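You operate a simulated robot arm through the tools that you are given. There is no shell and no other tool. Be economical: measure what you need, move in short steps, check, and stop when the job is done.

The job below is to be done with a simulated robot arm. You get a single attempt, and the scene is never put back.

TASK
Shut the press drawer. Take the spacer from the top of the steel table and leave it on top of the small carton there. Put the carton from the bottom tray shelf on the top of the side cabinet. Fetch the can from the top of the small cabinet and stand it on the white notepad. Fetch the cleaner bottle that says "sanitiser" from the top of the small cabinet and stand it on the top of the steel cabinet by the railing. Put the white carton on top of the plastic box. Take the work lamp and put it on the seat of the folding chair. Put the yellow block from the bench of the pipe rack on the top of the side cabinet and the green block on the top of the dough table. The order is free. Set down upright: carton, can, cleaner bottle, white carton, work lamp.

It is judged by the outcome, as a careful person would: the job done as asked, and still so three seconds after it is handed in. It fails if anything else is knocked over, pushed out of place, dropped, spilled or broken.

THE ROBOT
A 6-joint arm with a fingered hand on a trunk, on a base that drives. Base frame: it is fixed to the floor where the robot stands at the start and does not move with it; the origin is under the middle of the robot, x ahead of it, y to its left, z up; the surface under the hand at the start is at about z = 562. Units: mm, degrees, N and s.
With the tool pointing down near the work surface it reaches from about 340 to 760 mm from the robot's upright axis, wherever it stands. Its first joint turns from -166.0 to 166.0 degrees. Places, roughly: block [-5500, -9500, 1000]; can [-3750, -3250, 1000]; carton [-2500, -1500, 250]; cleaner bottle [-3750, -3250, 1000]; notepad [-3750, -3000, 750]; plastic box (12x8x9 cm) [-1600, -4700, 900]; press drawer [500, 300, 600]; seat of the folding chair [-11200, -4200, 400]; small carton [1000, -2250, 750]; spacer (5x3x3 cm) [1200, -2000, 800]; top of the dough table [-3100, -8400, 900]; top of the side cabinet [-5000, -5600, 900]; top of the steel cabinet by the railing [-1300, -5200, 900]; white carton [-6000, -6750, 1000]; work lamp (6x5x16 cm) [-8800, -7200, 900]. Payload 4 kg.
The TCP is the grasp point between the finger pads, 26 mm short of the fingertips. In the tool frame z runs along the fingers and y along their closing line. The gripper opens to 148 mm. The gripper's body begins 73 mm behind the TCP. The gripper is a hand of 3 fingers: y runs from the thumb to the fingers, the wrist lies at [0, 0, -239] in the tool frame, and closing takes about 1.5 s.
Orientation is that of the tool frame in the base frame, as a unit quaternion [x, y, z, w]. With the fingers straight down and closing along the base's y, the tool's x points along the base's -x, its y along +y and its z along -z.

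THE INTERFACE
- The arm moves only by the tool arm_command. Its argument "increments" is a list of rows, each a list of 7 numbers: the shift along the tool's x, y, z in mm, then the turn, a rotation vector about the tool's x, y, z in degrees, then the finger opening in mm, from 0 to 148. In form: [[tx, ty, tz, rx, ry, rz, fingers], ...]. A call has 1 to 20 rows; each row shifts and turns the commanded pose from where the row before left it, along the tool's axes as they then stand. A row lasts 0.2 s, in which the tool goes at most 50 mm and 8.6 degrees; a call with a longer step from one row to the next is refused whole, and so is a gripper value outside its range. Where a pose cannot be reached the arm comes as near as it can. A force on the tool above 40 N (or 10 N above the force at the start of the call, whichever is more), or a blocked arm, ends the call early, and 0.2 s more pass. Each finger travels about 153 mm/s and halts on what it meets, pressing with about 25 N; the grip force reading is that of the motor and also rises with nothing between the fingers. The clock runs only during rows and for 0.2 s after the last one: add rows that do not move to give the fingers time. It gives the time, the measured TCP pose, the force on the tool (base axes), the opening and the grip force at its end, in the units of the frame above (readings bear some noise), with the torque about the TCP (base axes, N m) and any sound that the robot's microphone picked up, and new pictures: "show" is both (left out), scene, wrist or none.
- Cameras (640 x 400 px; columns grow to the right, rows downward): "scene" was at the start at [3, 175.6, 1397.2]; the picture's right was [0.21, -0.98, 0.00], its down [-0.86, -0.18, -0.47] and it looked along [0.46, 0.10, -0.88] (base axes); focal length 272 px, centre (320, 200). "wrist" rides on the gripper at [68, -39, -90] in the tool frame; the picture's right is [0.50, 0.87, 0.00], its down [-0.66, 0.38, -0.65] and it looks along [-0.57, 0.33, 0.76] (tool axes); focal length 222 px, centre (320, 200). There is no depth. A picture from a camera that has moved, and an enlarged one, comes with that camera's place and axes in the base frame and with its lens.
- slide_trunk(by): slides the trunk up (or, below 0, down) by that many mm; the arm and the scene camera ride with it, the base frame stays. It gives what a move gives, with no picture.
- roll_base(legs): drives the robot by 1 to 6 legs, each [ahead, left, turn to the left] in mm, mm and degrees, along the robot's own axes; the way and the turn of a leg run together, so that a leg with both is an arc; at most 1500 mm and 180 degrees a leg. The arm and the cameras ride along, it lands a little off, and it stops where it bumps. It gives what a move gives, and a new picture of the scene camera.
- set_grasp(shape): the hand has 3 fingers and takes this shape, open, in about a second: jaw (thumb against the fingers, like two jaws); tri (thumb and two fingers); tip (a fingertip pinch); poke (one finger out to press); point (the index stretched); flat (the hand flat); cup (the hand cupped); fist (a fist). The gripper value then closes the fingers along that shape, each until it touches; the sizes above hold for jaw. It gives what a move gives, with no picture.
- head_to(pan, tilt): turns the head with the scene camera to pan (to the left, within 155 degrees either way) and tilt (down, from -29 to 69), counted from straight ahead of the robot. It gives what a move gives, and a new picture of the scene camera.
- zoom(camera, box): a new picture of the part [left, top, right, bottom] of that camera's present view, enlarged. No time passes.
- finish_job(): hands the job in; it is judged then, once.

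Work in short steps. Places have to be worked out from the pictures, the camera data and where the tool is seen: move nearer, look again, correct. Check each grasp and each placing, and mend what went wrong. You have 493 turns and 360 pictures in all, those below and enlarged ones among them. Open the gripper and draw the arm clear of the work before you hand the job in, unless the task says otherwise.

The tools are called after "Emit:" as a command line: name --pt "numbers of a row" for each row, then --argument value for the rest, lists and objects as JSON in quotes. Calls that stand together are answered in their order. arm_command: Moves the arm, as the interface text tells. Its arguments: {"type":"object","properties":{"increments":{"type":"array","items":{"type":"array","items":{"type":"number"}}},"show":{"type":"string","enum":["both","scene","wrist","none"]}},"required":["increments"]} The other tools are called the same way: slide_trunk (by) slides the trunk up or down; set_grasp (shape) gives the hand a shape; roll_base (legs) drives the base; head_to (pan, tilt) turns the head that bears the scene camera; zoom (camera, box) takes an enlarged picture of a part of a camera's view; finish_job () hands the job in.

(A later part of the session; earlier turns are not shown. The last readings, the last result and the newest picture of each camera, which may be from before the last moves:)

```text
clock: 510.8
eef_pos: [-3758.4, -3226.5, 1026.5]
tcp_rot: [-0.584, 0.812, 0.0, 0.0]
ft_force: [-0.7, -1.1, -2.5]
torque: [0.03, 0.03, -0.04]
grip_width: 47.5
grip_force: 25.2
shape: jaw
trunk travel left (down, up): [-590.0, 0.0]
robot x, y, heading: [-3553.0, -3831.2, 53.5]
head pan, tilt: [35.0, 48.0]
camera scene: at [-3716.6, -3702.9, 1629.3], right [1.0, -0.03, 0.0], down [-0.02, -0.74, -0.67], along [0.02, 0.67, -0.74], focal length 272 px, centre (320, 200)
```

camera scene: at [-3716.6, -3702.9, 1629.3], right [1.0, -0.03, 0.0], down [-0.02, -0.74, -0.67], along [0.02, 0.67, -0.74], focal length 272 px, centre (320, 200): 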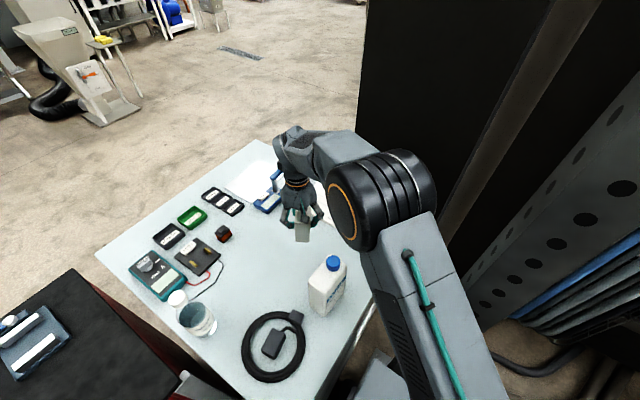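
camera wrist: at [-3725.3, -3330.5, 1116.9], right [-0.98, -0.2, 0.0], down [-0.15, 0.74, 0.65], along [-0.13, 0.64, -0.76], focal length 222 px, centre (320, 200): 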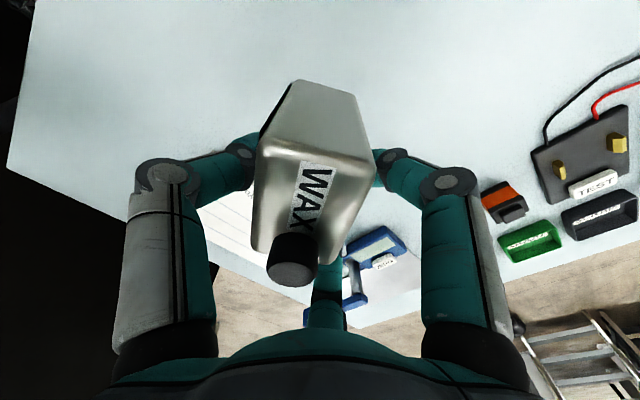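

Extend to the notepad target at this height.

Emit:
arm_command --pt "-42.5 -21.9 0 0 0 0 25" --pt "-42.5 -21.9 0 0 0 0 25" --pt "-42.5 -21.9 0 0 0 0 25" --pt "-42.5 -21.9 0 0 0 0 25" --show "both"

```text
clock: 511.8
eef_pos: [-3617.3, -3092.2, 1025.1]
tcp_rot: [-0.583, 0.813, 0.0, -0.003]
ft_force: [0.7, -0.5, -2.6]
torque: [0.02, 0.02, 0.01]
grip_width: 47.1
grip_force: 24.5
shape: jaw
trunk travel left (down, up): [-590.0, 0.0]
robot x, y, heading: [-3554.0, -3834.3, 53.3]
head pan, tilt: [35.0, 48.0]
camera scene: at [-3715.8, -3702.3, 1629.4], right [1.0, -0.03, 0.0], down [-0.02, -0.74, -0.67], along [0.02, 0.67, -0.74], focal length 272 px, centre (320, 200)
camera wrist: at [-3604.0, -3169.9, 1114.7], right [-0.98, -0.2, 0.0], down [-0.15, 0.74, 0.65], along [-0.13, 0.64, -0.76], focal length 222 px, centre (320, 200)
```

scene: 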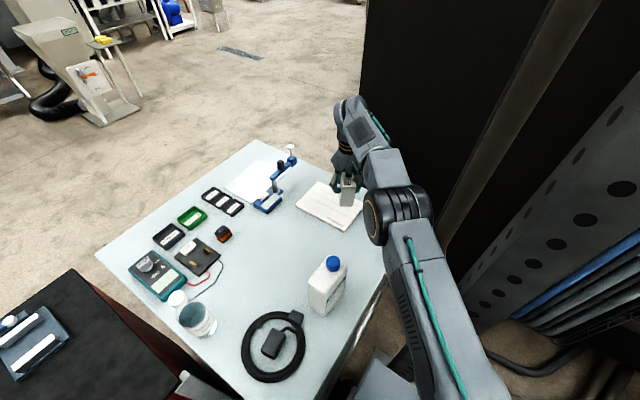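
wrist: 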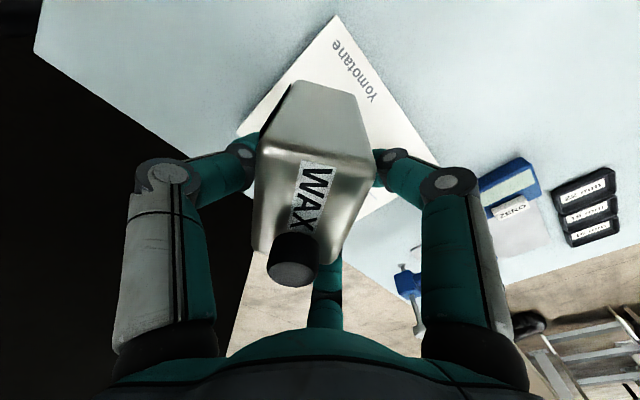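

Emit:
zoom --camera "scene" --box '[270, 130, 430, 250]'

```text
3.33 times, centred on (350, 190) of scene
camera zoom: at [-3715.8, -3702.3, 1629.4], right [1.0, -0.03, 0.0], down [-0.02, -0.74, -0.67], along [0.02, 0.67, -0.74], focal length 907 px, centre (220, 233)
```

zoom: 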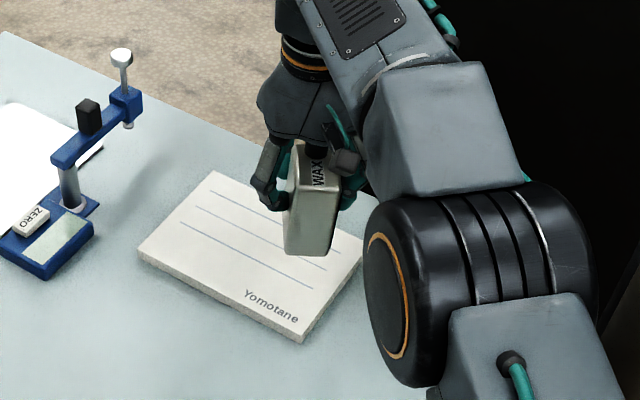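

The can would land within the pad but near its edge; I shift 20 mm inward while lowering 50.

Emit:
arm_command --pt "-3 9.5 15 0 0 0 25" --pt "-3.3 9.5 20 0 0 0 25" --pt "0 0 20 0 0 0 25" --show "none"

Emit:
zoom --camera "scene" --box '[270, 130, 430, 250]'

```text
clock: 512.6
eef_pos: [-3637.5, -3089.2, 971.2]
tcp_rot: [-0.583, 0.813, 0.001, -0.002]
ft_force: [0.7, -0.3, -2.4]
torque: [0.01, 0.0, -0.02]
grip_width: 47.4
grip_force: 25.3
shape: jaw
out of reach, approached as far as the arm can: row 1, 2
trunk travel left (down, up): [-590.0, 0.0]
robot x, y, heading: [-3552.3, -3831.9, 53.4]
head pan, tilt: [35.0, 48.0]
```

```text
3.33 times, centred on (350, 190) of scene
camera zoom: at [-3716.1, -3703.5, 1629.4], right [1.0, -0.03, 0.0], down [-0.02, -0.74, -0.67], along [0.02, 0.67, -0.74], focal length 907 px, centre (220, 233)
```

zoom: 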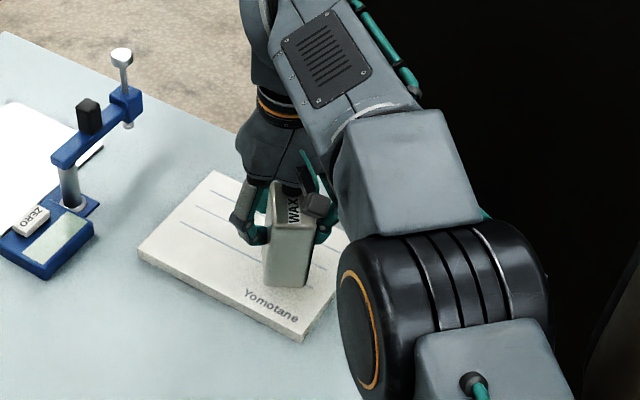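

Now it will land inside the pad. Lower the last bit.

Emit:
arm_command --pt "0 0 10 0 0 0 25" --pt "0 0 5 0 0 0 25" --pt "0 0 3 0 0 0 25" --pt "0 0 3 0 0 0 25" --pt "0 0 3 0 0 0 25" --pt "0 0 3 0 0 0 25" --pt "0 0 3 0 0 0 25" --show "none"

Emit:
zoom --camera "scene" --box '[270, 130, 430, 250]'

```text
clock: 514.2
eef_pos: [-3637.4, -3089.3, 945.3]
tcp_rot: [-0.583, 0.813, 0.004, 0.001]
ft_force: [-3.5, 1.1, 22.8]
torque: [-0.2, -0.42, -0.04]
grip_width: 47.8
grip_force: 24.9
shape: jaw
trunk travel left (down, up): [-590.0, 0.0]
robot x, y, heading: [-3552.0, -3833.3, 53.5]
head pan, tilt: [35.0, 48.0]
```

```text
3.33 times, centred on (350, 190) of scene
camera zoom: at [-3716.3, -3706.0, 1630.0], right [1.0, -0.03, 0.0], down [-0.02, -0.74, -0.67], along [0.02, 0.67, -0.74], focal length 907 px, centre (220, 233)
```

zoom: 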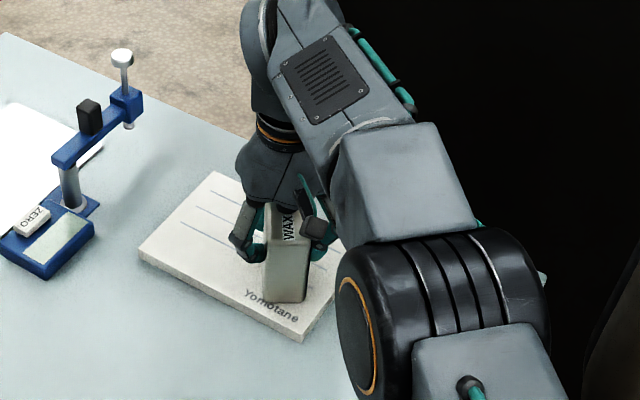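

Contact (23 N). Ease, open slowly, rise straight.

Emit:
arm_command --pt "0 0 -2 0 0 0 40" --pt "0 0 0 0 0 0 52" --pt "0 0 0 0 0 0 65" --pt "0 0 0 0 0 0 85" --pt "0 0 0 0 0 0 100" --pt "0 0 0 0 0 0 100" --pt "0 0 -25 0 0 0 100" --pt "0 0 -40 0 0 0 100" --pt "0 0 -45 0 0 0 100" --show "wrist"

Emit:
zoom --camera "scene" --box '[270, 130, 430, 250]'

```text
clock: 516.2
eef_pos: [-3639.2, -3095.3, 1040.9]
tcp_rot: [-0.582, 0.813, 0.001, -0.001]
ft_force: [0.0, 0.3, -0.6]
torque: [0.02, -0.04, -0.02]
grip_width: 99.5
grip_force: 0.1
shape: jaw
out of reach, approached as far as the arm can: row 9
trunk travel left (down, up): [-590.0, 0.0]
robot x, y, heading: [-3551.8, -3832.3, 53.4]
head pan, tilt: [35.0, 48.0]
camera wrist: at [-3624.8, -3173.3, 1130.9], right [-0.98, -0.2, 0.0], down [-0.14, 0.74, 0.66], along [-0.13, 0.64, -0.76], focal length 222 px, centre (320, 200)
```

wrist: 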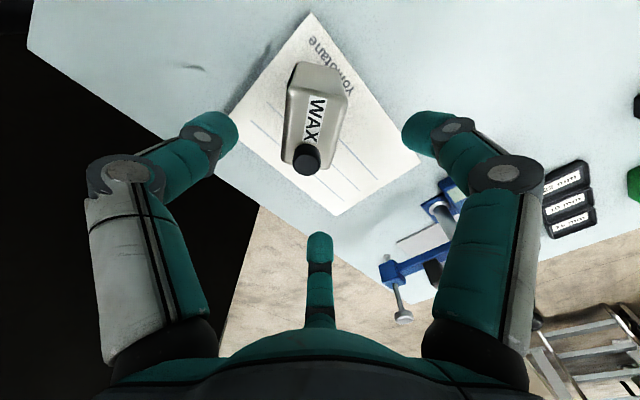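

```text
3.33 times, centred on (350, 190) of scene
camera zoom: at [-3716.0, -3703.5, 1629.4], right [1.0, -0.03, 0.0], down [-0.02, -0.74, -0.67], along [0.02, 0.67, -0.74], focal length 907 px, centre (220, 233)
```

zoom: 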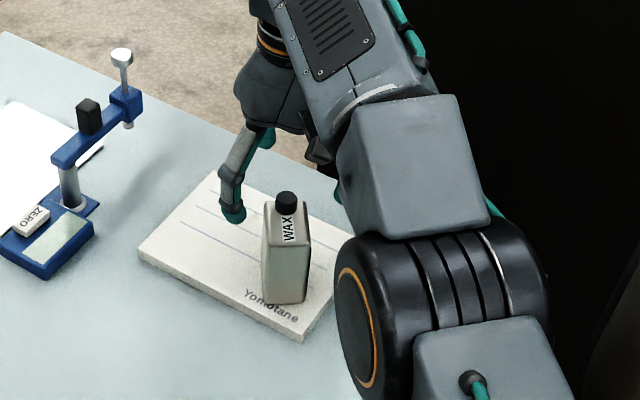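

The can stands on the notepad. Retract the hand and back out to the corridor.

Emit:
arm_command --pt "30 -31 -10 0 0 0 100" --pt "30 -31 -15 0 0 0 100" --pt "30 -31 -15 0 0 0 100" --pt "30 -31 -20 0 0 0 100" --pt "0 0 -40 0 0 0 60" --pt "0 0 -40 0 0 0 60" --show "none"

Emit:
roll_base --legs '[[0, -40, 0], [-650, 0, 0]]'

Emit:
head_to --pan -150 --tilt 12

```text
clock: 517.6
eef_pos: [-3617.4, -3120.6, 1150.1]
tcp_rot: [-0.583, 0.812, 0.002, -0.001]
ft_force: [0.0, -1.1, 0.3]
torque: [-0.01, 0.01, 0.01]
grip_width: 60.4
grip_force: 0.1
shape: jaw
out of reach, approached as far as the arm can: row 1, 2, 3, 4, 5, 6
trunk travel left (down, up): [-590.0, 0.0]
robot x, y, heading: [-3552.2, -3831.9, 53.2]
head pan, tilt: [35.0, 48.0]
```

```text
clock: 521.7
eef_pos: [-3977.9, -3672.3, 1150.4]
tcp_rot: [-0.584, 0.812, 0.003, -0.001]
ft_force: [0.2, 0.2, -0.3]
torque: [0.01, -0.03, 0.01]
grip_width: 60.3
grip_force: 0.0
shape: jaw
trunk travel left (down, up): [-590.0, 0.0]
robot x, y, heading: [-3911.2, -4381.9, 53.5]
head pan, tilt: [35.0, 48.0]
camera scene: at [-4074.7, -4255.0, 1629.5], right [1.0, -0.02, 0.0], down [-0.02, -0.74, -0.67], along [0.02, 0.67, -0.74], focal length 272 px, centre (320, 200)
```

scene: 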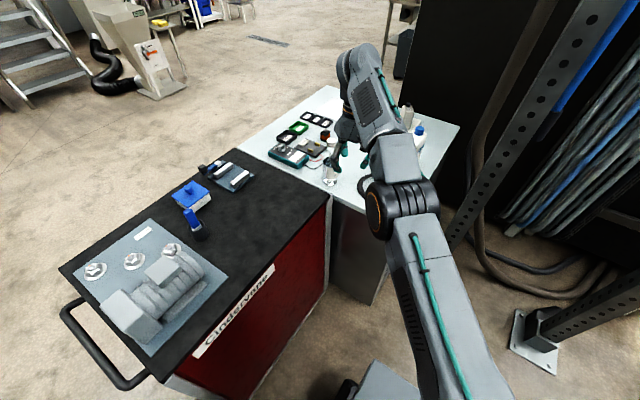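

```text
clock: 524.5
eef_pos: [-3978.0, -3671.2, 1150.1]
tcp_rot: [-0.584, 0.812, 0.002, -0.001]
ft_force: [-1.0, -0.2, -0.4]
torque: [0.02, 0.06, -0.03]
grip_width: 60.5
grip_force: 0.2
shape: jaw
trunk travel left (down, up): [-590.0, 0.0]
robot x, y, heading: [-3909.7, -4379.9, 53.9]
head pan, tilt: [-150.0, 12.0]
camera scene: at [-4087.0, -4426.3, 1685.3], right [-0.99, 0.11, 0.0], down [0.02, 0.21, -0.98], along [-0.11, -0.97, -0.21], focal length 272 px, centre (320, 200)
```

scene: 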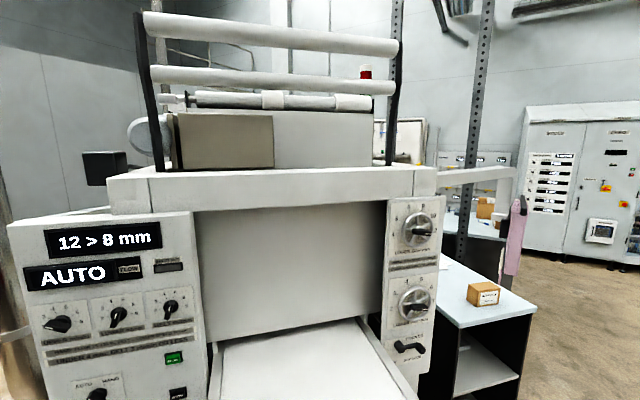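

The hand is still out to the left but high; everything on the cabinet stands. I bring the hand to the front, then turn and reverse out along the corridor.

Emit:
arm_command --pt "13 -41 0 0 0 0 60" --pt "13 -41 0 0 0 0 60" --pt "13 -41 0 0 0 0 60" --pt "13 -41 0 0 0 0 60" --pt "13 -41 0 0 0 0 60" --pt "13 -41 0 0 0 0 60" --pt "13 -41 0 0 0 0 60" --pt "13 -41 0 0 0 0 60" --pt "13 -41 0 0 0 0 60" --pt "13 -41 0 0 0 0 60" --show "none"

Emit:
roll_base --legs '[[0, 0, -54], [0, -210, 0], [-1480, 0, 0], [-700, 0, 0]]'

```text
clock: 526.7
eef_pos: [-3888.2, -3675.5, 1174.4]
tcp_rot: [-0.584, 0.812, 0.001, -0.002]
ft_force: [0.6, 0.8, 0.7]
torque: [0.01, 0.0, -0.02]
grip_width: 60.1
grip_force: 0.1
shape: jaw
out of reach, approached as far as the arm can: row 1, 2, 3, 4, 5, 6, 7, 8, 9, 10
trunk travel left (down, up): [-590.0, 0.0]
robot x, y, heading: [-3911.5, -4383.9, 53.5]
head pan, tilt: [-150.0, 12.0]
```

```text
clock: 541.0
eef_pos: [-5485.2, -4179.5, 1174.7]
tcp_rot: [-0.145, 0.989, 0.002, -0.001]
ft_force: [0.0, 0.9, -0.6]
torque: [0.0, -0.01, 0.0]
grip_width: 60.3
grip_force: 0.0
shape: jaw
trunk travel left (down, up): [-590.0, 0.0]
robot x, y, heading: [-6074.5, -4570.4, -1.0]
head pan, tilt: [-150.0, 12.0]
camera scene: at [-6214.8, -4448.8, 1685.3], right [-0.48, 0.88, 0.0], down [0.18, 0.1, -0.98], along [-0.86, -0.47, -0.21], focal length 272 px, centre (320, 200)
```

scene: 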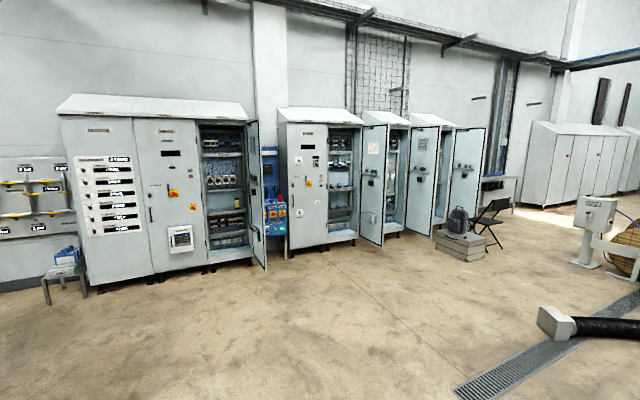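

In the aisle now; the folding chair is visible at right, and the lamp should be in the open electrical cabinet. Retract the hand and bring it to the front.

Emit:
arm_command --pt "38 -12 0 0 0 0 60" --pt "38 -12 0 0 0 0 60" --pt "38 -12 0 0 0 0 60" --pt "38 -12 0 0 0 0 60" --pt "10 -42 0 0 0 0 60" --pt "10 -42 0 0 0 0 60" --pt "5 -42 0 0 0 0 60" --pt "0 -42 0 0 0 0 60" --pt "0 -42 0 0 0 0 60" --pt "0 -42 0 0 0 0 60" --show "none"

Emit:
zoom --camera "scene" --box '[180, 110, 300, 280]'

```text
clock: 543.2
eef_pos: [-5419.3, -4313.9, 1192.5]
tcp_rot: [-0.146, 0.989, 0.001, -0.003]
ft_force: [0.0, 0.1, -0.6]
torque: [0.02, 0.0, 0.0]
grip_width: 60.2
grip_force: 0.0
shape: jaw
out of reach, approached as far as the arm can: row 1, 2, 3, 4, 5, 6, 7, 8, 9, 10
trunk travel left (down, up): [-590.0, 0.0]
robot x, y, heading: [-6075.0, -4568.4, -1.2]
head pan, tilt: [-150.0, 12.0]
```

```text
2.35 times, centred on (240, 195) of scene
camera zoom: at [-6214.5, -4449.1, 1685.4], right [-0.48, 0.88, 0.0], down [0.18, 0.1, -0.98], along [-0.86, -0.47, -0.21], focal length 640 px, centre (508, 212)
```

zoom: 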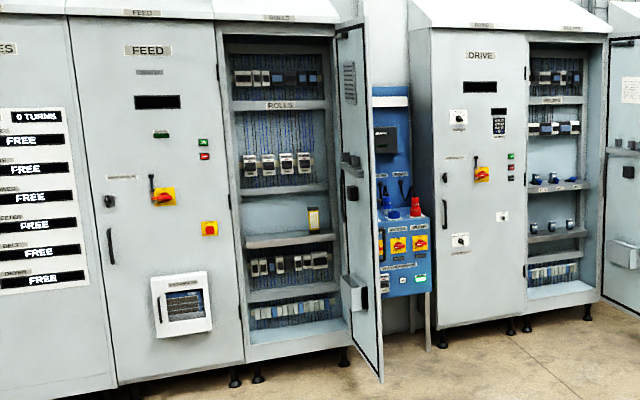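

The arm resists retracting; let me look at its posture.

Emit:
head_to --pan -5 --tilt 40

```text
clock: 545.5
eef_pos: [-5418.1, -4314.2, 1192.0]
tcp_rot: [-0.145, 0.989, 0.001, -0.003]
ft_force: [-1.6, 0.5, 0.5]
torque: [-0.02, 0.01, 0.01]
grip_width: 60.3
grip_force: 0.0
shape: jaw
trunk travel left (down, up): [-590.0, 0.0]
robot x, y, heading: [-6076.8, -4568.1, -1.1]
head pan, tilt: [-5.0, 40.0]
camera scene: at [-6048.3, -4412.9, 1640.9], right [-0.11, -0.99, 0.0], down [-0.64, 0.07, -0.77], along [0.76, -0.08, -0.64], focal length 272 px, centre (320, 200)
```

scene: 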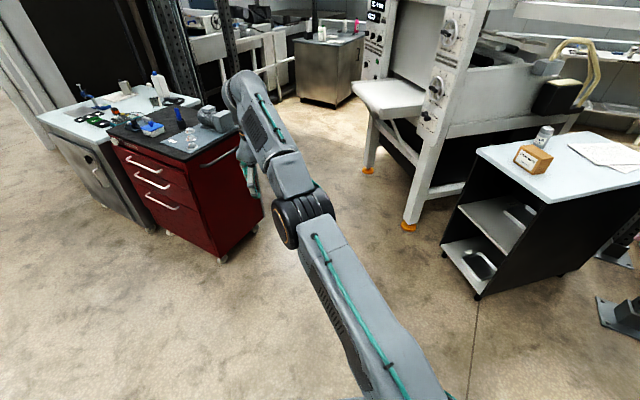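

The arm has flipped into an elbow-down, nearly straight posture. I push it to full stretch, lower it, and then draw inward so it can fold elbow-up again.

Emit:
arm_command --pt "-40 0 0 0 0 0 60" --pt "-40 0 20 0 0 0 60" --pt "-10 0 40 0 0 0 60" --pt "0 0 45 0 0 0 60" --pt "0 0 45 0 0 0 60" --pt "0 0 45 0 0 0 60" --pt "0 0 45 0 0 0 60" --pt "0 0 45 0 0 0 60" --show "none"

Emit:
arm_command --pt "40 0 0 0 0 0 60" --pt "40 0 0 0 0 0 60" --pt "40 0 0 0 0 0 60" --pt "40 0 0 0 0 0 60" --show "scene"

```text
clock: 547.3
eef_pos: [-5394.9, -4298.1, 901.9]
tcp_rot: [-0.145, 0.989, 0.002, -0.002]
ft_force: [-0.4, -0.3, -0.8]
torque: [-0.02, 0.0, 0.01]
grip_width: 60.0
grip_force: 0.1
shape: jaw
out of reach, approached as far as the arm can: row 1, 2
trunk travel left (down, up): [-590.0, 0.0]
robot x, y, heading: [-6074.6, -4575.0, -1.3]
head pan, tilt: [-5.0, 40.0]
```

```text
clock: 548.3
eef_pos: [-5551.7, -4345.3, 902.7]
tcp_rot: [-0.145, 0.989, 0.001, -0.002]
ft_force: [0.9, 0.8, -0.4]
torque: [0.0, -0.03, 0.02]
grip_width: 60.0
grip_force: 0.0
shape: jaw
trunk travel left (down, up): [-590.0, 0.0]
robot x, y, heading: [-6076.8, -4570.5, -1.2]
head pan, tilt: [-5.0, 40.0]
camera scene: at [-6048.7, -4413.0, 1640.9], right [-0.11, -0.99, 0.0], down [-0.64, 0.07, -0.77], along [0.76, -0.08, -0.64], focal length 272 px, centre (320, 200)
```

scene: 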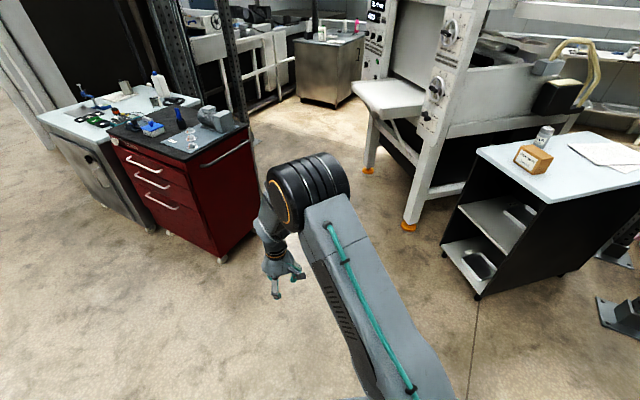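

Elbow is up again. Now to the lamp: turn to face the electrical cabinets and approach.

Emit:
roll_base --legs '[[0, 0, -126], [1150, -300, 0], [1150, -300, 0]]'

Emit:
head_to --pan 0 --tilt 25

```text
clock: 565.4
eef_pos: [-8130.1, -6577.0, 902.7]
tcp_rot: [0.823, 0.568, 0.003, 0.001]
ft_force: [-0.5, 0.5, 0.2]
torque: [-0.01, 0.01, -0.02]
grip_width: 60.4
grip_force: 0.1
shape: jaw
trunk travel left (down, up): [-590.0, 0.0]
robot x, y, heading: [-7989.7, -6022.5, -128.7]
head pan, tilt: [-5.0, 40.0]
camera scene: at [-7884.8, -6139.1, 1640.9], right [-0.72, 0.69, 0.0], down [0.44, 0.47, -0.77], along [-0.53, -0.55, -0.64], focal length 272 px, centre (320, 200)
```

scene: 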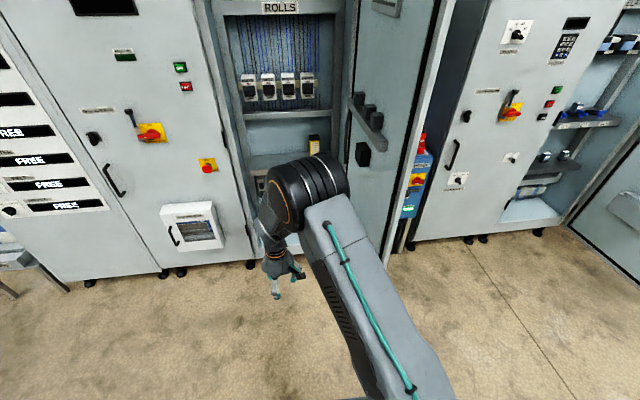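

```text
clock: 566.1
eef_pos: [-8130.5, -6577.2, 902.6]
tcp_rot: [0.823, 0.568, 0.003, 0.0]
ft_force: [0.4, 0.3, 0.2]
torque: [0.0, 0.01, 0.05]
grip_width: 60.2
grip_force: 0.0
shape: jaw
trunk travel left (down, up): [-590.0, 0.0]
robot x, y, heading: [-7988.5, -6026.8, -128.4]
head pan, tilt: [0.0, 25.0]
camera scene: at [-7883.6, -6149.4, 1664.2], right [-0.78, 0.62, 0.0], down [0.26, 0.33, -0.91], along [-0.57, -0.71, -0.42], focal length 272 px, centre (320, 200)
```

scene: 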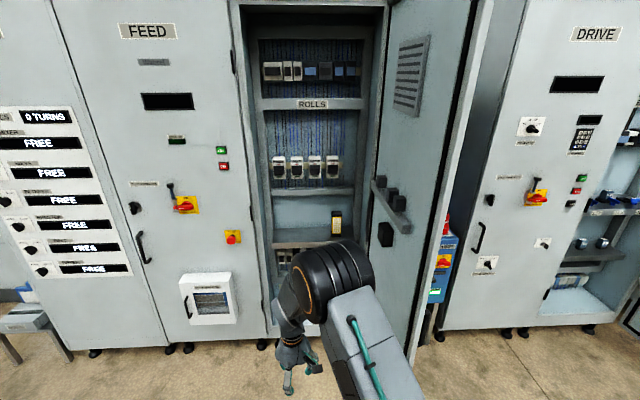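

Emit:
zoom --camera "scene" --box '[240, 160, 400, 270]'

```text
3.64 times, centred on (320, 215) of scene
camera zoom: at [-7883.6, -6149.4, 1664.2], right [-0.78, 0.62, 0.0], down [0.26, 0.33, -0.91], along [-0.57, -0.71, -0.42], focal length 989 px, centre (320, 146)
```

zoom: 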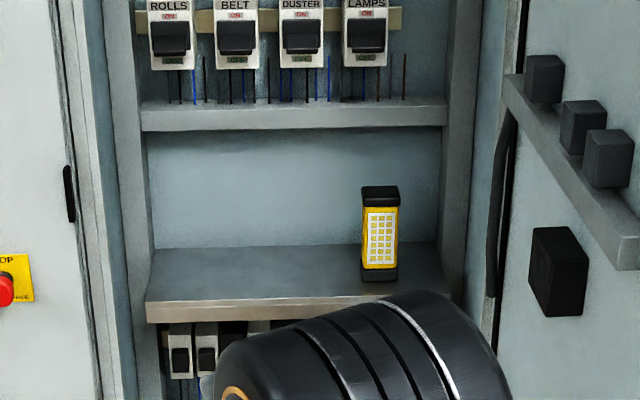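

Lamp measured near (-8800,-7143), base z≈803, shelf clearance up to ≈1090. I'll grasp it horizontally. Lower the trunk 215, square the tool and extend, then tilt it forward.

Emit:
slide_trunk --by -215

Emit:
arm_command --pt "0 0 0 0 0 5.9 60" --pt "0 0 0 0 0 5.9 60" --pt "0 0 0 0 0 5.9 60" --pt "-40 0 -20 0 0 0 100" --pt "-40 0 -20 0 0 0 100" --pt "-40 0 -20 0 0 0 120" --pt "0 0 0 0 -8 0 120" --pt "0 0 0 0 -8 0 120" --pt "0 0 0 0 -8 0 120" --pt "0 0 0 0 -8 0 120" --pt "0 0 0 0 -8 0 120" --show "scene"

```text
clock: 568.4
eef_pos: [-8131.3, -6575.9, 688.5]
tcp_rot: [0.823, 0.569, 0.002, 0.0]
ft_force: [-0.4, 0.2, 0.1]
torque: [0.02, 0.0, 0.03]
grip_width: 60.0
grip_force: 0.1
shape: jaw
trunk travel left (down, up): [-375.0, 215.0]
robot x, y, heading: [-7989.0, -6024.0, -128.7]
head pan, tilt: [0.0, 25.0]
```

```text
clock: 570.8
eef_pos: [-8211.1, -6665.9, 746.1]
tcp_rot: [0.86, 0.412, -0.275, 0.12]
ft_force: [0.4, 0.2, -0.5]
torque: [0.02, -0.01, -0.04]
grip_width: 119.9
grip_force: 0.1
shape: jaw
out of reach, approached as far as the arm can: row 11
trunk travel left (down, up): [-375.0, 215.0]
robot x, y, heading: [-7989.3, -6018.9, -128.5]
head pan, tilt: [0.0, 25.0]
camera scene: at [-7883.7, -6149.4, 1449.3], right [-0.78, 0.62, 0.0], down [0.26, 0.33, -0.91], along [-0.57, -0.71, -0.42], focal length 272 px, centre (320, 200)
```

scene: 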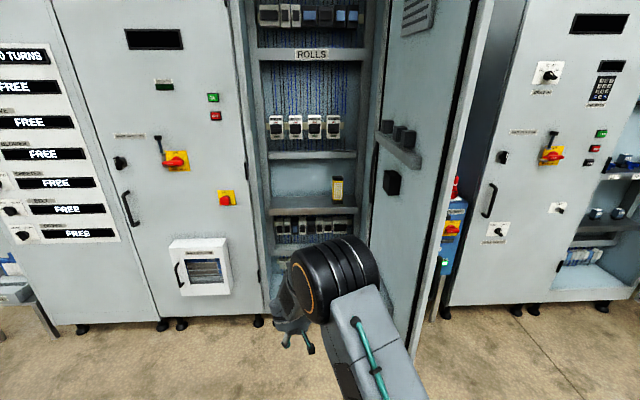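

Good lamp view. Extend further forward and up, then tilt more.

Emit:
arm_command --pt "-33 0 23 0 0 0 120" --pt "-33 0 23 0 0 0 120" --pt "-33 0 23 0 0 0 120" --pt "20 0 -30 0 0 0 120" --pt "20 0 -30 0 0 0 120" --pt "20 0 -30 0 0 0 120" --pt "0 0 0 0 -8 0 120" --pt "0 0 0 0 -8 0 120" --pt "0 0 0 0 -8 0 120" --pt "0 0 0 0 -8 0 120" --pt "0 0 0 0 -8 0 120" --show "wrist"

Emit:
zoom --camera "scene" --box '[250, 130, 410, 250]'

```text
clock: 573.2
eef_pos: [-8218.5, -6687.6, 788.2]
tcp_rot: [0.716, 0.344, -0.554, 0.249]
ft_force: [-0.5, 0.0, 0.5]
torque: [0.0, 0.0, 0.01]
grip_width: 120.0
grip_force: 0.0
shape: jaw
out of reach, approached as far as the arm can: row 11
trunk travel left (down, up): [-375.0, 215.0]
robot x, y, heading: [-7986.3, -6026.5, -128.3]
head pan, tilt: [0.0, 25.0]
camera wrist: at [-8182.9, -6582.6, 747.2], right [0.74, -0.45, -0.5], down [0.6, 0.1, 0.79], along [-0.3, -0.89, 0.34], focal length 222 px, centre (320, 200)
```

wrist: 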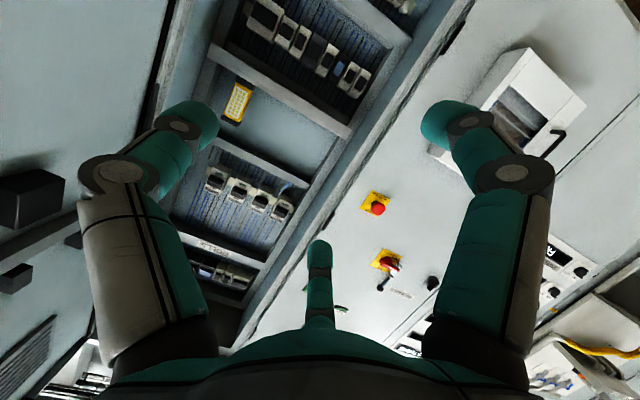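

```text
3.33 times, centred on (330, 190) of scene
camera zoom: at [-7883.6, -6149.3, 1449.3], right [-0.78, 0.62, 0.0], down [0.26, 0.33, -0.91], along [-0.57, -0.71, -0.42], focal length 907 px, centre (287, 233)
```

zoom: 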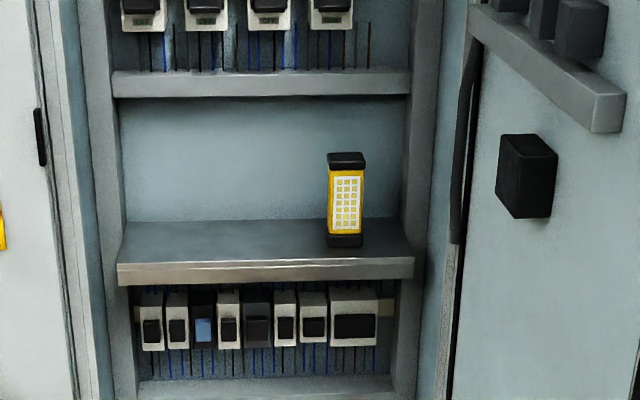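

Lamp base is at (-8798,-7138,806). Tool tilt is now 75°. Raise to z≈891 and shift right to line up.

Emit:
arm_command --pt "33 0 -9 0 0 0 120" --pt "33 0 -9 0 0 0 120" --pt "33 0 -9 0 0 0 120" --pt "0 -45 0 0 0 0 120" --pt "0 -45 0 0 0 0 120" --pt "0 -45 0 0 0 0 120" --pt "0 -45 0 0 0 0 120" --show "wrist"

```text
clock: 574.8
eef_pos: [-8181.9, -6638.0, 751.5]
tcp_rot: [0.722, 0.339, -0.554, 0.239]
ft_force: [0.3, -0.4, 0.8]
torque: [-0.01, 0.01, 0.0]
grip_width: 119.8
grip_force: 0.1
shape: jaw
out of reach, approached as far as the arm can: row 1, 2, 3, 4, 5, 6, 7
trunk travel left (down, up): [-375.0, 215.0]
robot x, y, heading: [-7992.3, -6023.8, -128.6]
head pan, tilt: [0.0, 25.0]
camera wrist: at [-8144.1, -6532.7, 711.8], right [0.73, -0.46, -0.51], down [0.6, 0.08, 0.8], along [-0.33, -0.89, 0.33], focal length 222 px, centre (320, 200)
```

wrist: 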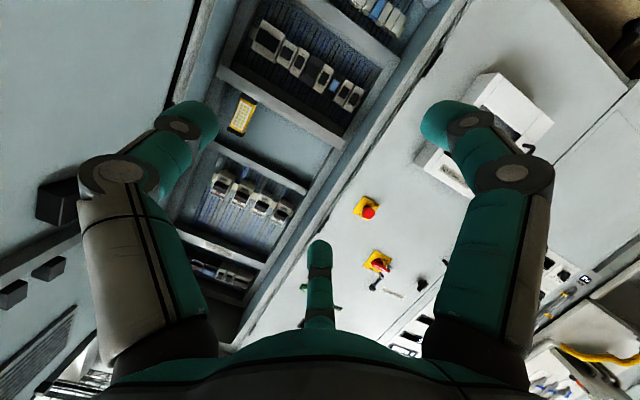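

Too near for this tilt. Extend forward first, then raise and shift.

Emit:
arm_command --pt "-11.7 0 43.5 0 0 0 120" --pt "-11.7 0 43.5 0 0 0 120" --pt "-11.7 0 43.5 0 0 0 120" --pt "-11.7 0 43.5 0 0 0 120" --pt "-11.7 0 43.5 0 0 0 120" --pt "33 0 -9 0 0 0 120" --pt "33 0 -9 0 0 0 120" --pt "33 0 -9 0 0 0 120" --pt "33 0 -9 0 0 0 120" --show "scene"

```text
clock: 576.8
eef_pos: [-8269.5, -6772.0, 637.3]
tcp_rot: [0.717, 0.344, -0.554, 0.248]
ft_force: [-0.5, 0.2, 0.0]
torque: [0.01, -0.01, -0.02]
grip_width: 119.8
grip_force: 0.1
shape: jaw
out of reach, approached as far as the arm can: row 1, 9
trunk travel left (down, up): [-375.0, 215.0]
robot x, y, heading: [-7988.7, -6026.1, -128.7]
head pan, tilt: [0.0, 25.0]
camera scene: at [-7883.7, -6149.3, 1449.3], right [-0.78, 0.62, 0.0], down [0.26, 0.33, -0.91], along [-0.57, -0.71, -0.42], focal length 272 px, centre (320, 200)
```

scene: 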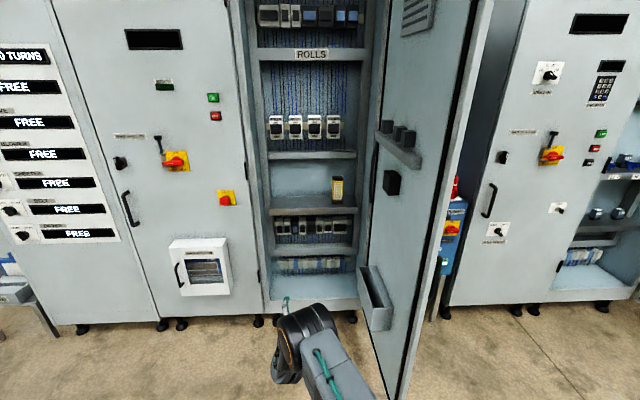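

I had the tool's x direction inverted (it points down when tilted). Now raise properly by 250.

Emit:
arm_command --pt "-41 0 -11 0 0 0 120" --pt "-41 0 -11 0 0 0 120" --pt "-41 0 -11 0 0 0 120" --pt "-41 0 -11 0 0 0 120" --pt "-41 0 -11 0 0 0 120" --pt "-41 0 -11 0 0 0 120" --pt "0 -45 0 0 0 0 120" --pt "0 -45 0 0 0 0 120" --pt "0 -45 0 0 0 0 120" --pt "0 -45 0 0 0 0 120" --show "both"

```text
clock: 579.0
eef_pos: [-8379.9, -6707.9, 924.4]
tcp_rot: [0.723, 0.34, -0.552, 0.239]
ft_force: [0.9, -0.3, -0.3]
torque: [-0.01, -0.01, 0.0]
grip_width: 119.8
grip_force: 0.0
shape: jaw
out of reach, approached as far as the arm can: row 9, 10
trunk travel left (down, up): [-375.0, 215.0]
robot x, y, heading: [-7991.5, -6023.4, -128.6]
head pan, tilt: [0.0, 25.0]
camera scene: at [-7883.4, -6149.5, 1449.2], right [-0.78, 0.62, 0.0], down [0.26, 0.33, -0.91], along [-0.57, -0.71, -0.42], focal length 272 px, centre (320, 200)
camera wrist: at [-8342.8, -6601.9, 886.1], right [0.73, -0.45, -0.51], down [0.6, 0.07, 0.8], along [-0.32, -0.89, 0.32], focal length 222 px, centre (320, 200)
```

scene: 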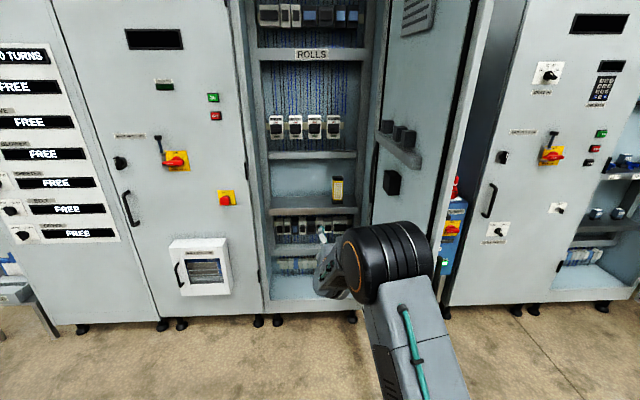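
wrist: 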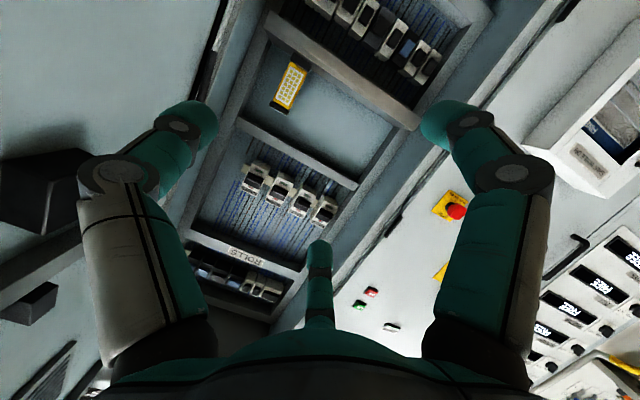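

Tool at z 924, almost aligned. Drive ahead 430 and right 64, then re-measure.

Emit:
roll_base --legs '[[430, -50, 1.5]]'

Emit:
arm_command --pt "30 0 8 0 0 0 120" --show "wrist"

Emit:
zoom --camera "scene" --box '[230, 160, 430, 320]'

```text
clock: 581.3
eef_pos: [-8634.0, -6967.9, 922.9]
tcp_rot: [0.722, 0.343, -0.55, 0.24]
ft_force: [-0.1, 0.6, 0.6]
torque: [-0.02, 0.0, 0.0]
grip_width: 119.9
grip_force: 0.1
shape: jaw
trunk travel left (down, up): [-375.0, 215.0]
robot x, y, heading: [-8245.1, -6282.4, -128.1]
head pan, tilt: [0.0, 25.0]
stopped in leg 1: the robot was blocked; the commanded pose is now the measured one
camera scene: at [-8139.4, -6406.3, 1449.2], right [-0.79, 0.62, 0.0], down [0.26, 0.33, -0.91], along [-0.56, -0.71, -0.42], focal length 272 px, centre (320, 200)
```

scene: 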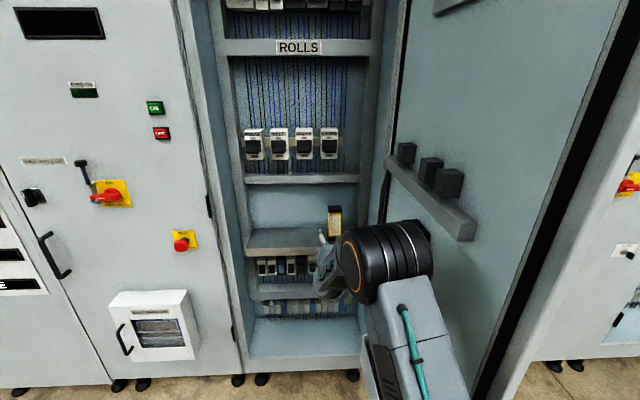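

```text
clock: 581.7
eef_pos: [-8629.4, -6972.5, 898.0]
tcp_rot: [0.725, 0.342, -0.55, 0.236]
ft_force: [-0.6, 1.0, 0.4]
torque: [0.06, 0.03, -0.03]
grip_width: 119.9
grip_force: 0.0
shape: jaw
out of reach, approached as far as the arm can: row 1
trunk travel left (down, up): [-375.0, 215.0]
robot x, y, heading: [-8245.2, -6280.5, -128.3]
head pan, tilt: [0.0, 25.0]
camera wrist: at [-8591.1, -6867.6, 858.8], right [0.73, -0.45, -0.51], down [0.6, 0.07, 0.8], along [-0.33, -0.89, 0.32], focal length 222 px, centre (320, 200)
```

wrist: 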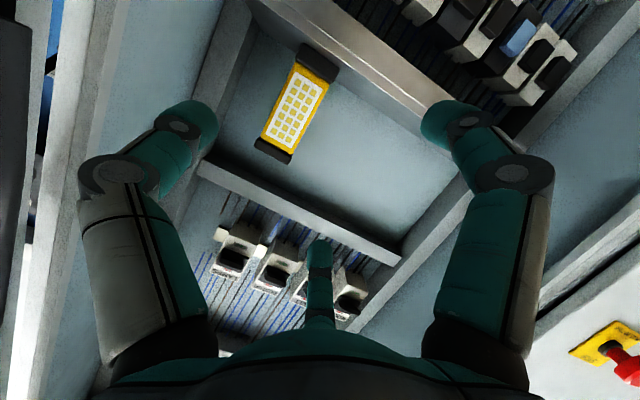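

```text
2.50 times, centred on (330, 240) of scene
camera zoom: at [-8139.2, -6405.7, 1449.3], right [-0.79, 0.62, 0.0], down [0.26, 0.33, -0.91], along [-0.56, -0.71, -0.42], focal length 680 px, centre (295, 100)
```

zoom: 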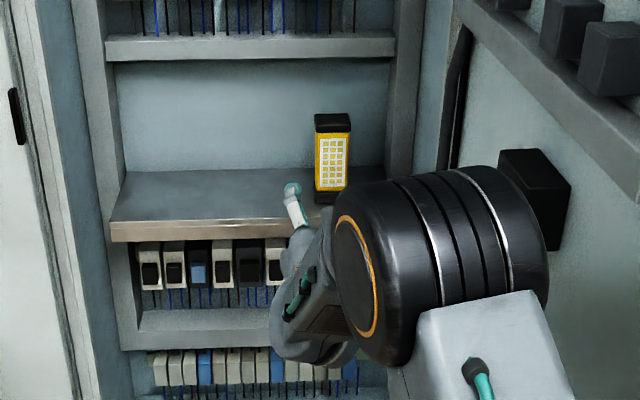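

Blocked, probably my elbow against a box on the inside of the open door. I back off 90 and shift left 175.

Emit:
roll_base --legs '[[-90, 0, 0], [0, 175, 0]]'

Emit:
zoom --camera "scene" --box '[300, 60, 560, 360]'

```text
clock: 583.9
eef_pos: [-8433.8, -7011.6, 896.6]
tcp_rot: [0.724, 0.343, -0.549, 0.237]
ft_force: [0.1, 0.7, -0.1]
torque: [0.02, 0.0, 0.01]
grip_width: 119.7
grip_force: 0.0
shape: jaw
trunk travel left (down, up): [-375.0, 215.0]
robot x, y, heading: [-8055.1, -6320.6, -128.1]
head pan, tilt: [0.0, 25.0]
camera scene: at [-7944.8, -6443.0, 1449.3], right [-0.79, 0.62, 0.0], down [0.26, 0.33, -0.91], along [-0.56, -0.71, -0.42], focal length 272 px, centre (320, 200)
```

scene: 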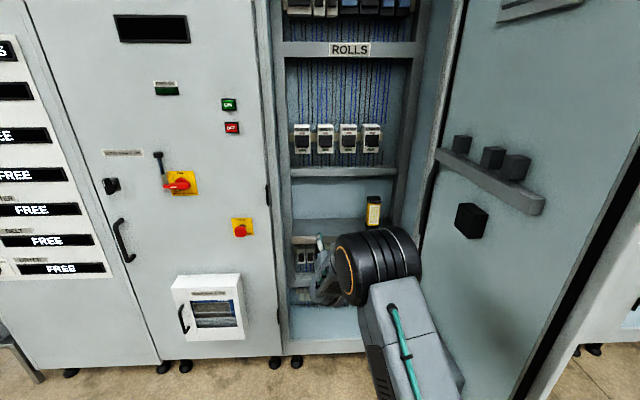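

```text
1.33 times, centred on (430, 210) of scene
camera zoom: at [-7944.8, -6443.0, 1449.3], right [-0.79, 0.62, 0.0], down [0.26, 0.33, -0.91], along [-0.56, -0.71, -0.42], focal length 363 px, centre (173, 187)
```

zoom: 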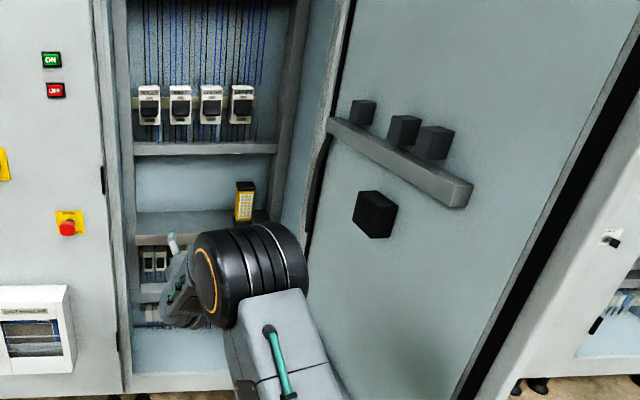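

The open door was evidently swung further by my bump; I'll swing it back afterwards. Meanwhile there is room: base ahead 200 and right 110.

Emit:
roll_base --legs '[[200, -110, 0]]'

Emit:
arm_command --pt "0 -35 0 0 0 0 120" --pt "0 -35 0 0 0 0 120" --show "wrist"

Emit:
zoom --camera "scene" --box '[230, 150, 430, 300]'

```text
clock: 585.2
eef_pos: [-8562.3, -7038.9, 894.8]
tcp_rot: [0.73, 0.332, -0.552, 0.227]
ft_force: [-0.7, 0.9, -0.6]
torque: [-0.04, 0.0, 0.0]
grip_width: 120.0
grip_force: 0.0
shape: jaw
trunk travel left (down, up): [-375.0, 215.0]
robot x, y, heading: [-8160.6, -6365.1, -129.8]
head pan, tilt: [0.0, 25.0]
stopped in leg 1: the robot was blocked; the commanded pose is now the measured one
camera scene: at [-8057.1, -6485.4, 1449.2], right [-0.77, 0.64, 0.0], down [0.27, 0.33, -0.91], along [-0.58, -0.7, -0.42], focal length 272 px, centre (320, 200)
```

scene: 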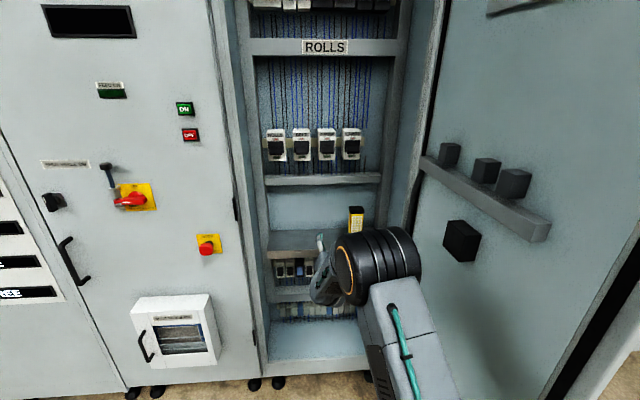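

```text
clock: 585.9
eef_pos: [-8598.0, -7024.7, 916.7]
tcp_rot: [0.735, 0.329, -0.551, 0.219]
ft_force: [0.3, -0.3, -0.4]
torque: [0.02, -0.02, -0.05]
grip_width: 119.9
grip_force: 0.0
shape: jaw
out of reach, approached as far as the arm can: row 1, 2
trunk travel left (down, up): [-375.0, 215.0]
robot x, y, heading: [-8162.5, -6359.3, -129.7]
head pan, tilt: [0.0, 25.0]
camera wrist: at [-8555.1, -6919.9, 880.8], right [0.72, -0.48, -0.51], down [0.59, 0.03, 0.8], along [-0.37, -0.88, 0.3], focal length 222 px, centre (320, 200)
```

wrist: 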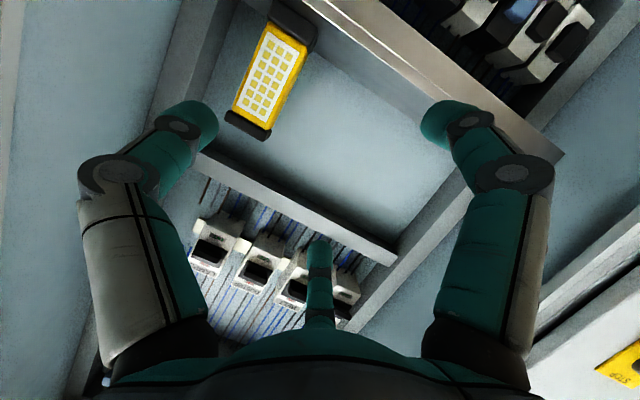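

```text
2.67 times, centred on (330, 225) of scene
camera zoom: at [-8056.9, -6485.3, 1449.2], right [-0.77, 0.64, 0.0], down [0.27, 0.33, -0.91], along [-0.58, -0.7, -0.42], focal length 725 px, centre (293, 133)
```

zoom: 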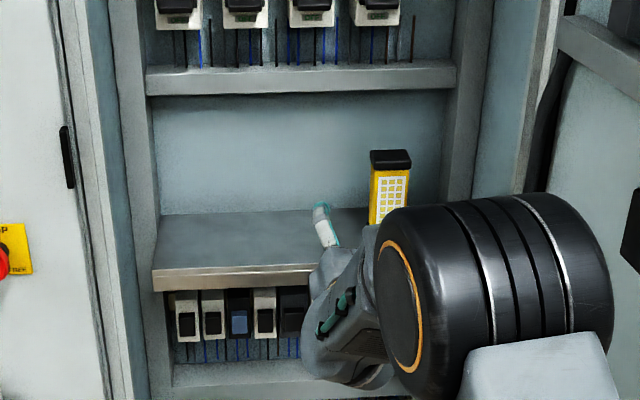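

The base front-right corner hits the door's free edge (door seems rigid). I shift left, square the heading, and raise the trunk 90 to ease the wrist.

Emit:
roll_base --legs '[[-60, 0, 0], [0, 70, 2.7]]'

Emit:
slide_trunk --by 90

Emit:
arm_command --pt "30 0 8 0 0 0 120" --pt "30 0 8 0 0 0 120" --pt "30 0 8 0 0 0 120" --pt "20 0 5 0 0 0 120" --pt "0 -40 0 0 0 0 120" --pt "0 -40 0 0 0 0 120" --pt "0 -40 0 0 0 0 120" --pt "0 -40 0 0 0 0 120" --show "wrist"

```text
clock: 587.4
eef_pos: [-8473.2, -7039.4, 918.2]
tcp_rot: [0.727, 0.346, -0.545, 0.232]
ft_force: [0.2, -0.2, 0.5]
torque: [-0.02, 0.03, 0.0]
grip_width: 119.9
grip_force: 0.0
shape: jaw
trunk travel left (down, up): [-375.0, 215.0]
robot x, y, heading: [-8065.7, -6352.2, -127.1]
head pan, tilt: [0.0, 25.0]
camera scene: at [-7958.4, -6477.1, 1449.3], right [-0.8, 0.6, 0.0], down [0.26, 0.34, -0.91], along [-0.55, -0.72, -0.42], focal length 272 px, centre (320, 200)
```

scene: 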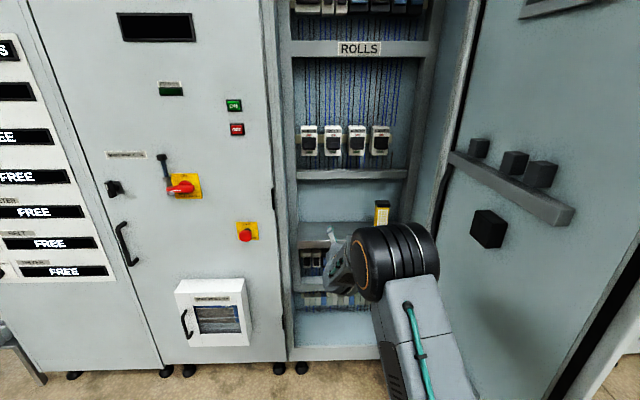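

```text
clock: 588.7
eef_pos: [-8474.7, -7041.3, 1008.1]
tcp_rot: [0.727, 0.344, -0.547, 0.231]
ft_force: [0.3, 0.1, 0.4]
torque: [0.0, 0.01, 0.03]
grip_width: 119.6
grip_force: 0.0
shape: jaw
trunk travel left (down, up): [-465.0, 125.0]
robot x, y, heading: [-8065.8, -6356.8, -127.2]
head pan, tilt: [0.0, 25.0]
```

```text
clock: 590.5
eef_pos: [-8544.7, -7066.5, 964.8]
tcp_rot: [0.735, 0.34, -0.544, 0.22]
ft_force: [-0.1, 0.4, -0.6]
torque: [-0.03, 0.0, 0.02]
grip_width: 119.9
grip_force: 0.1
shape: jaw
out of reach, approached as far as the arm can: row 1, 2, 3, 4, 5, 6, 7, 8
trunk travel left (down, up): [-465.0, 125.0]
robot x, y, heading: [-8066.6, -6355.5, -127.2]
head pan, tilt: [0.0, 25.0]
camera wrist: at [-8504.6, -6960.6, 930.5], right [0.73, -0.45, -0.52], down [0.59, 0.03, 0.81], along [-0.35, -0.89, 0.29], focal length 222 px, centre (320, 200)
```

wrist: 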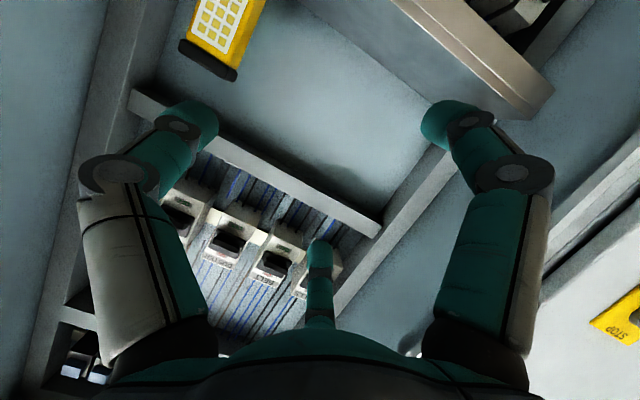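

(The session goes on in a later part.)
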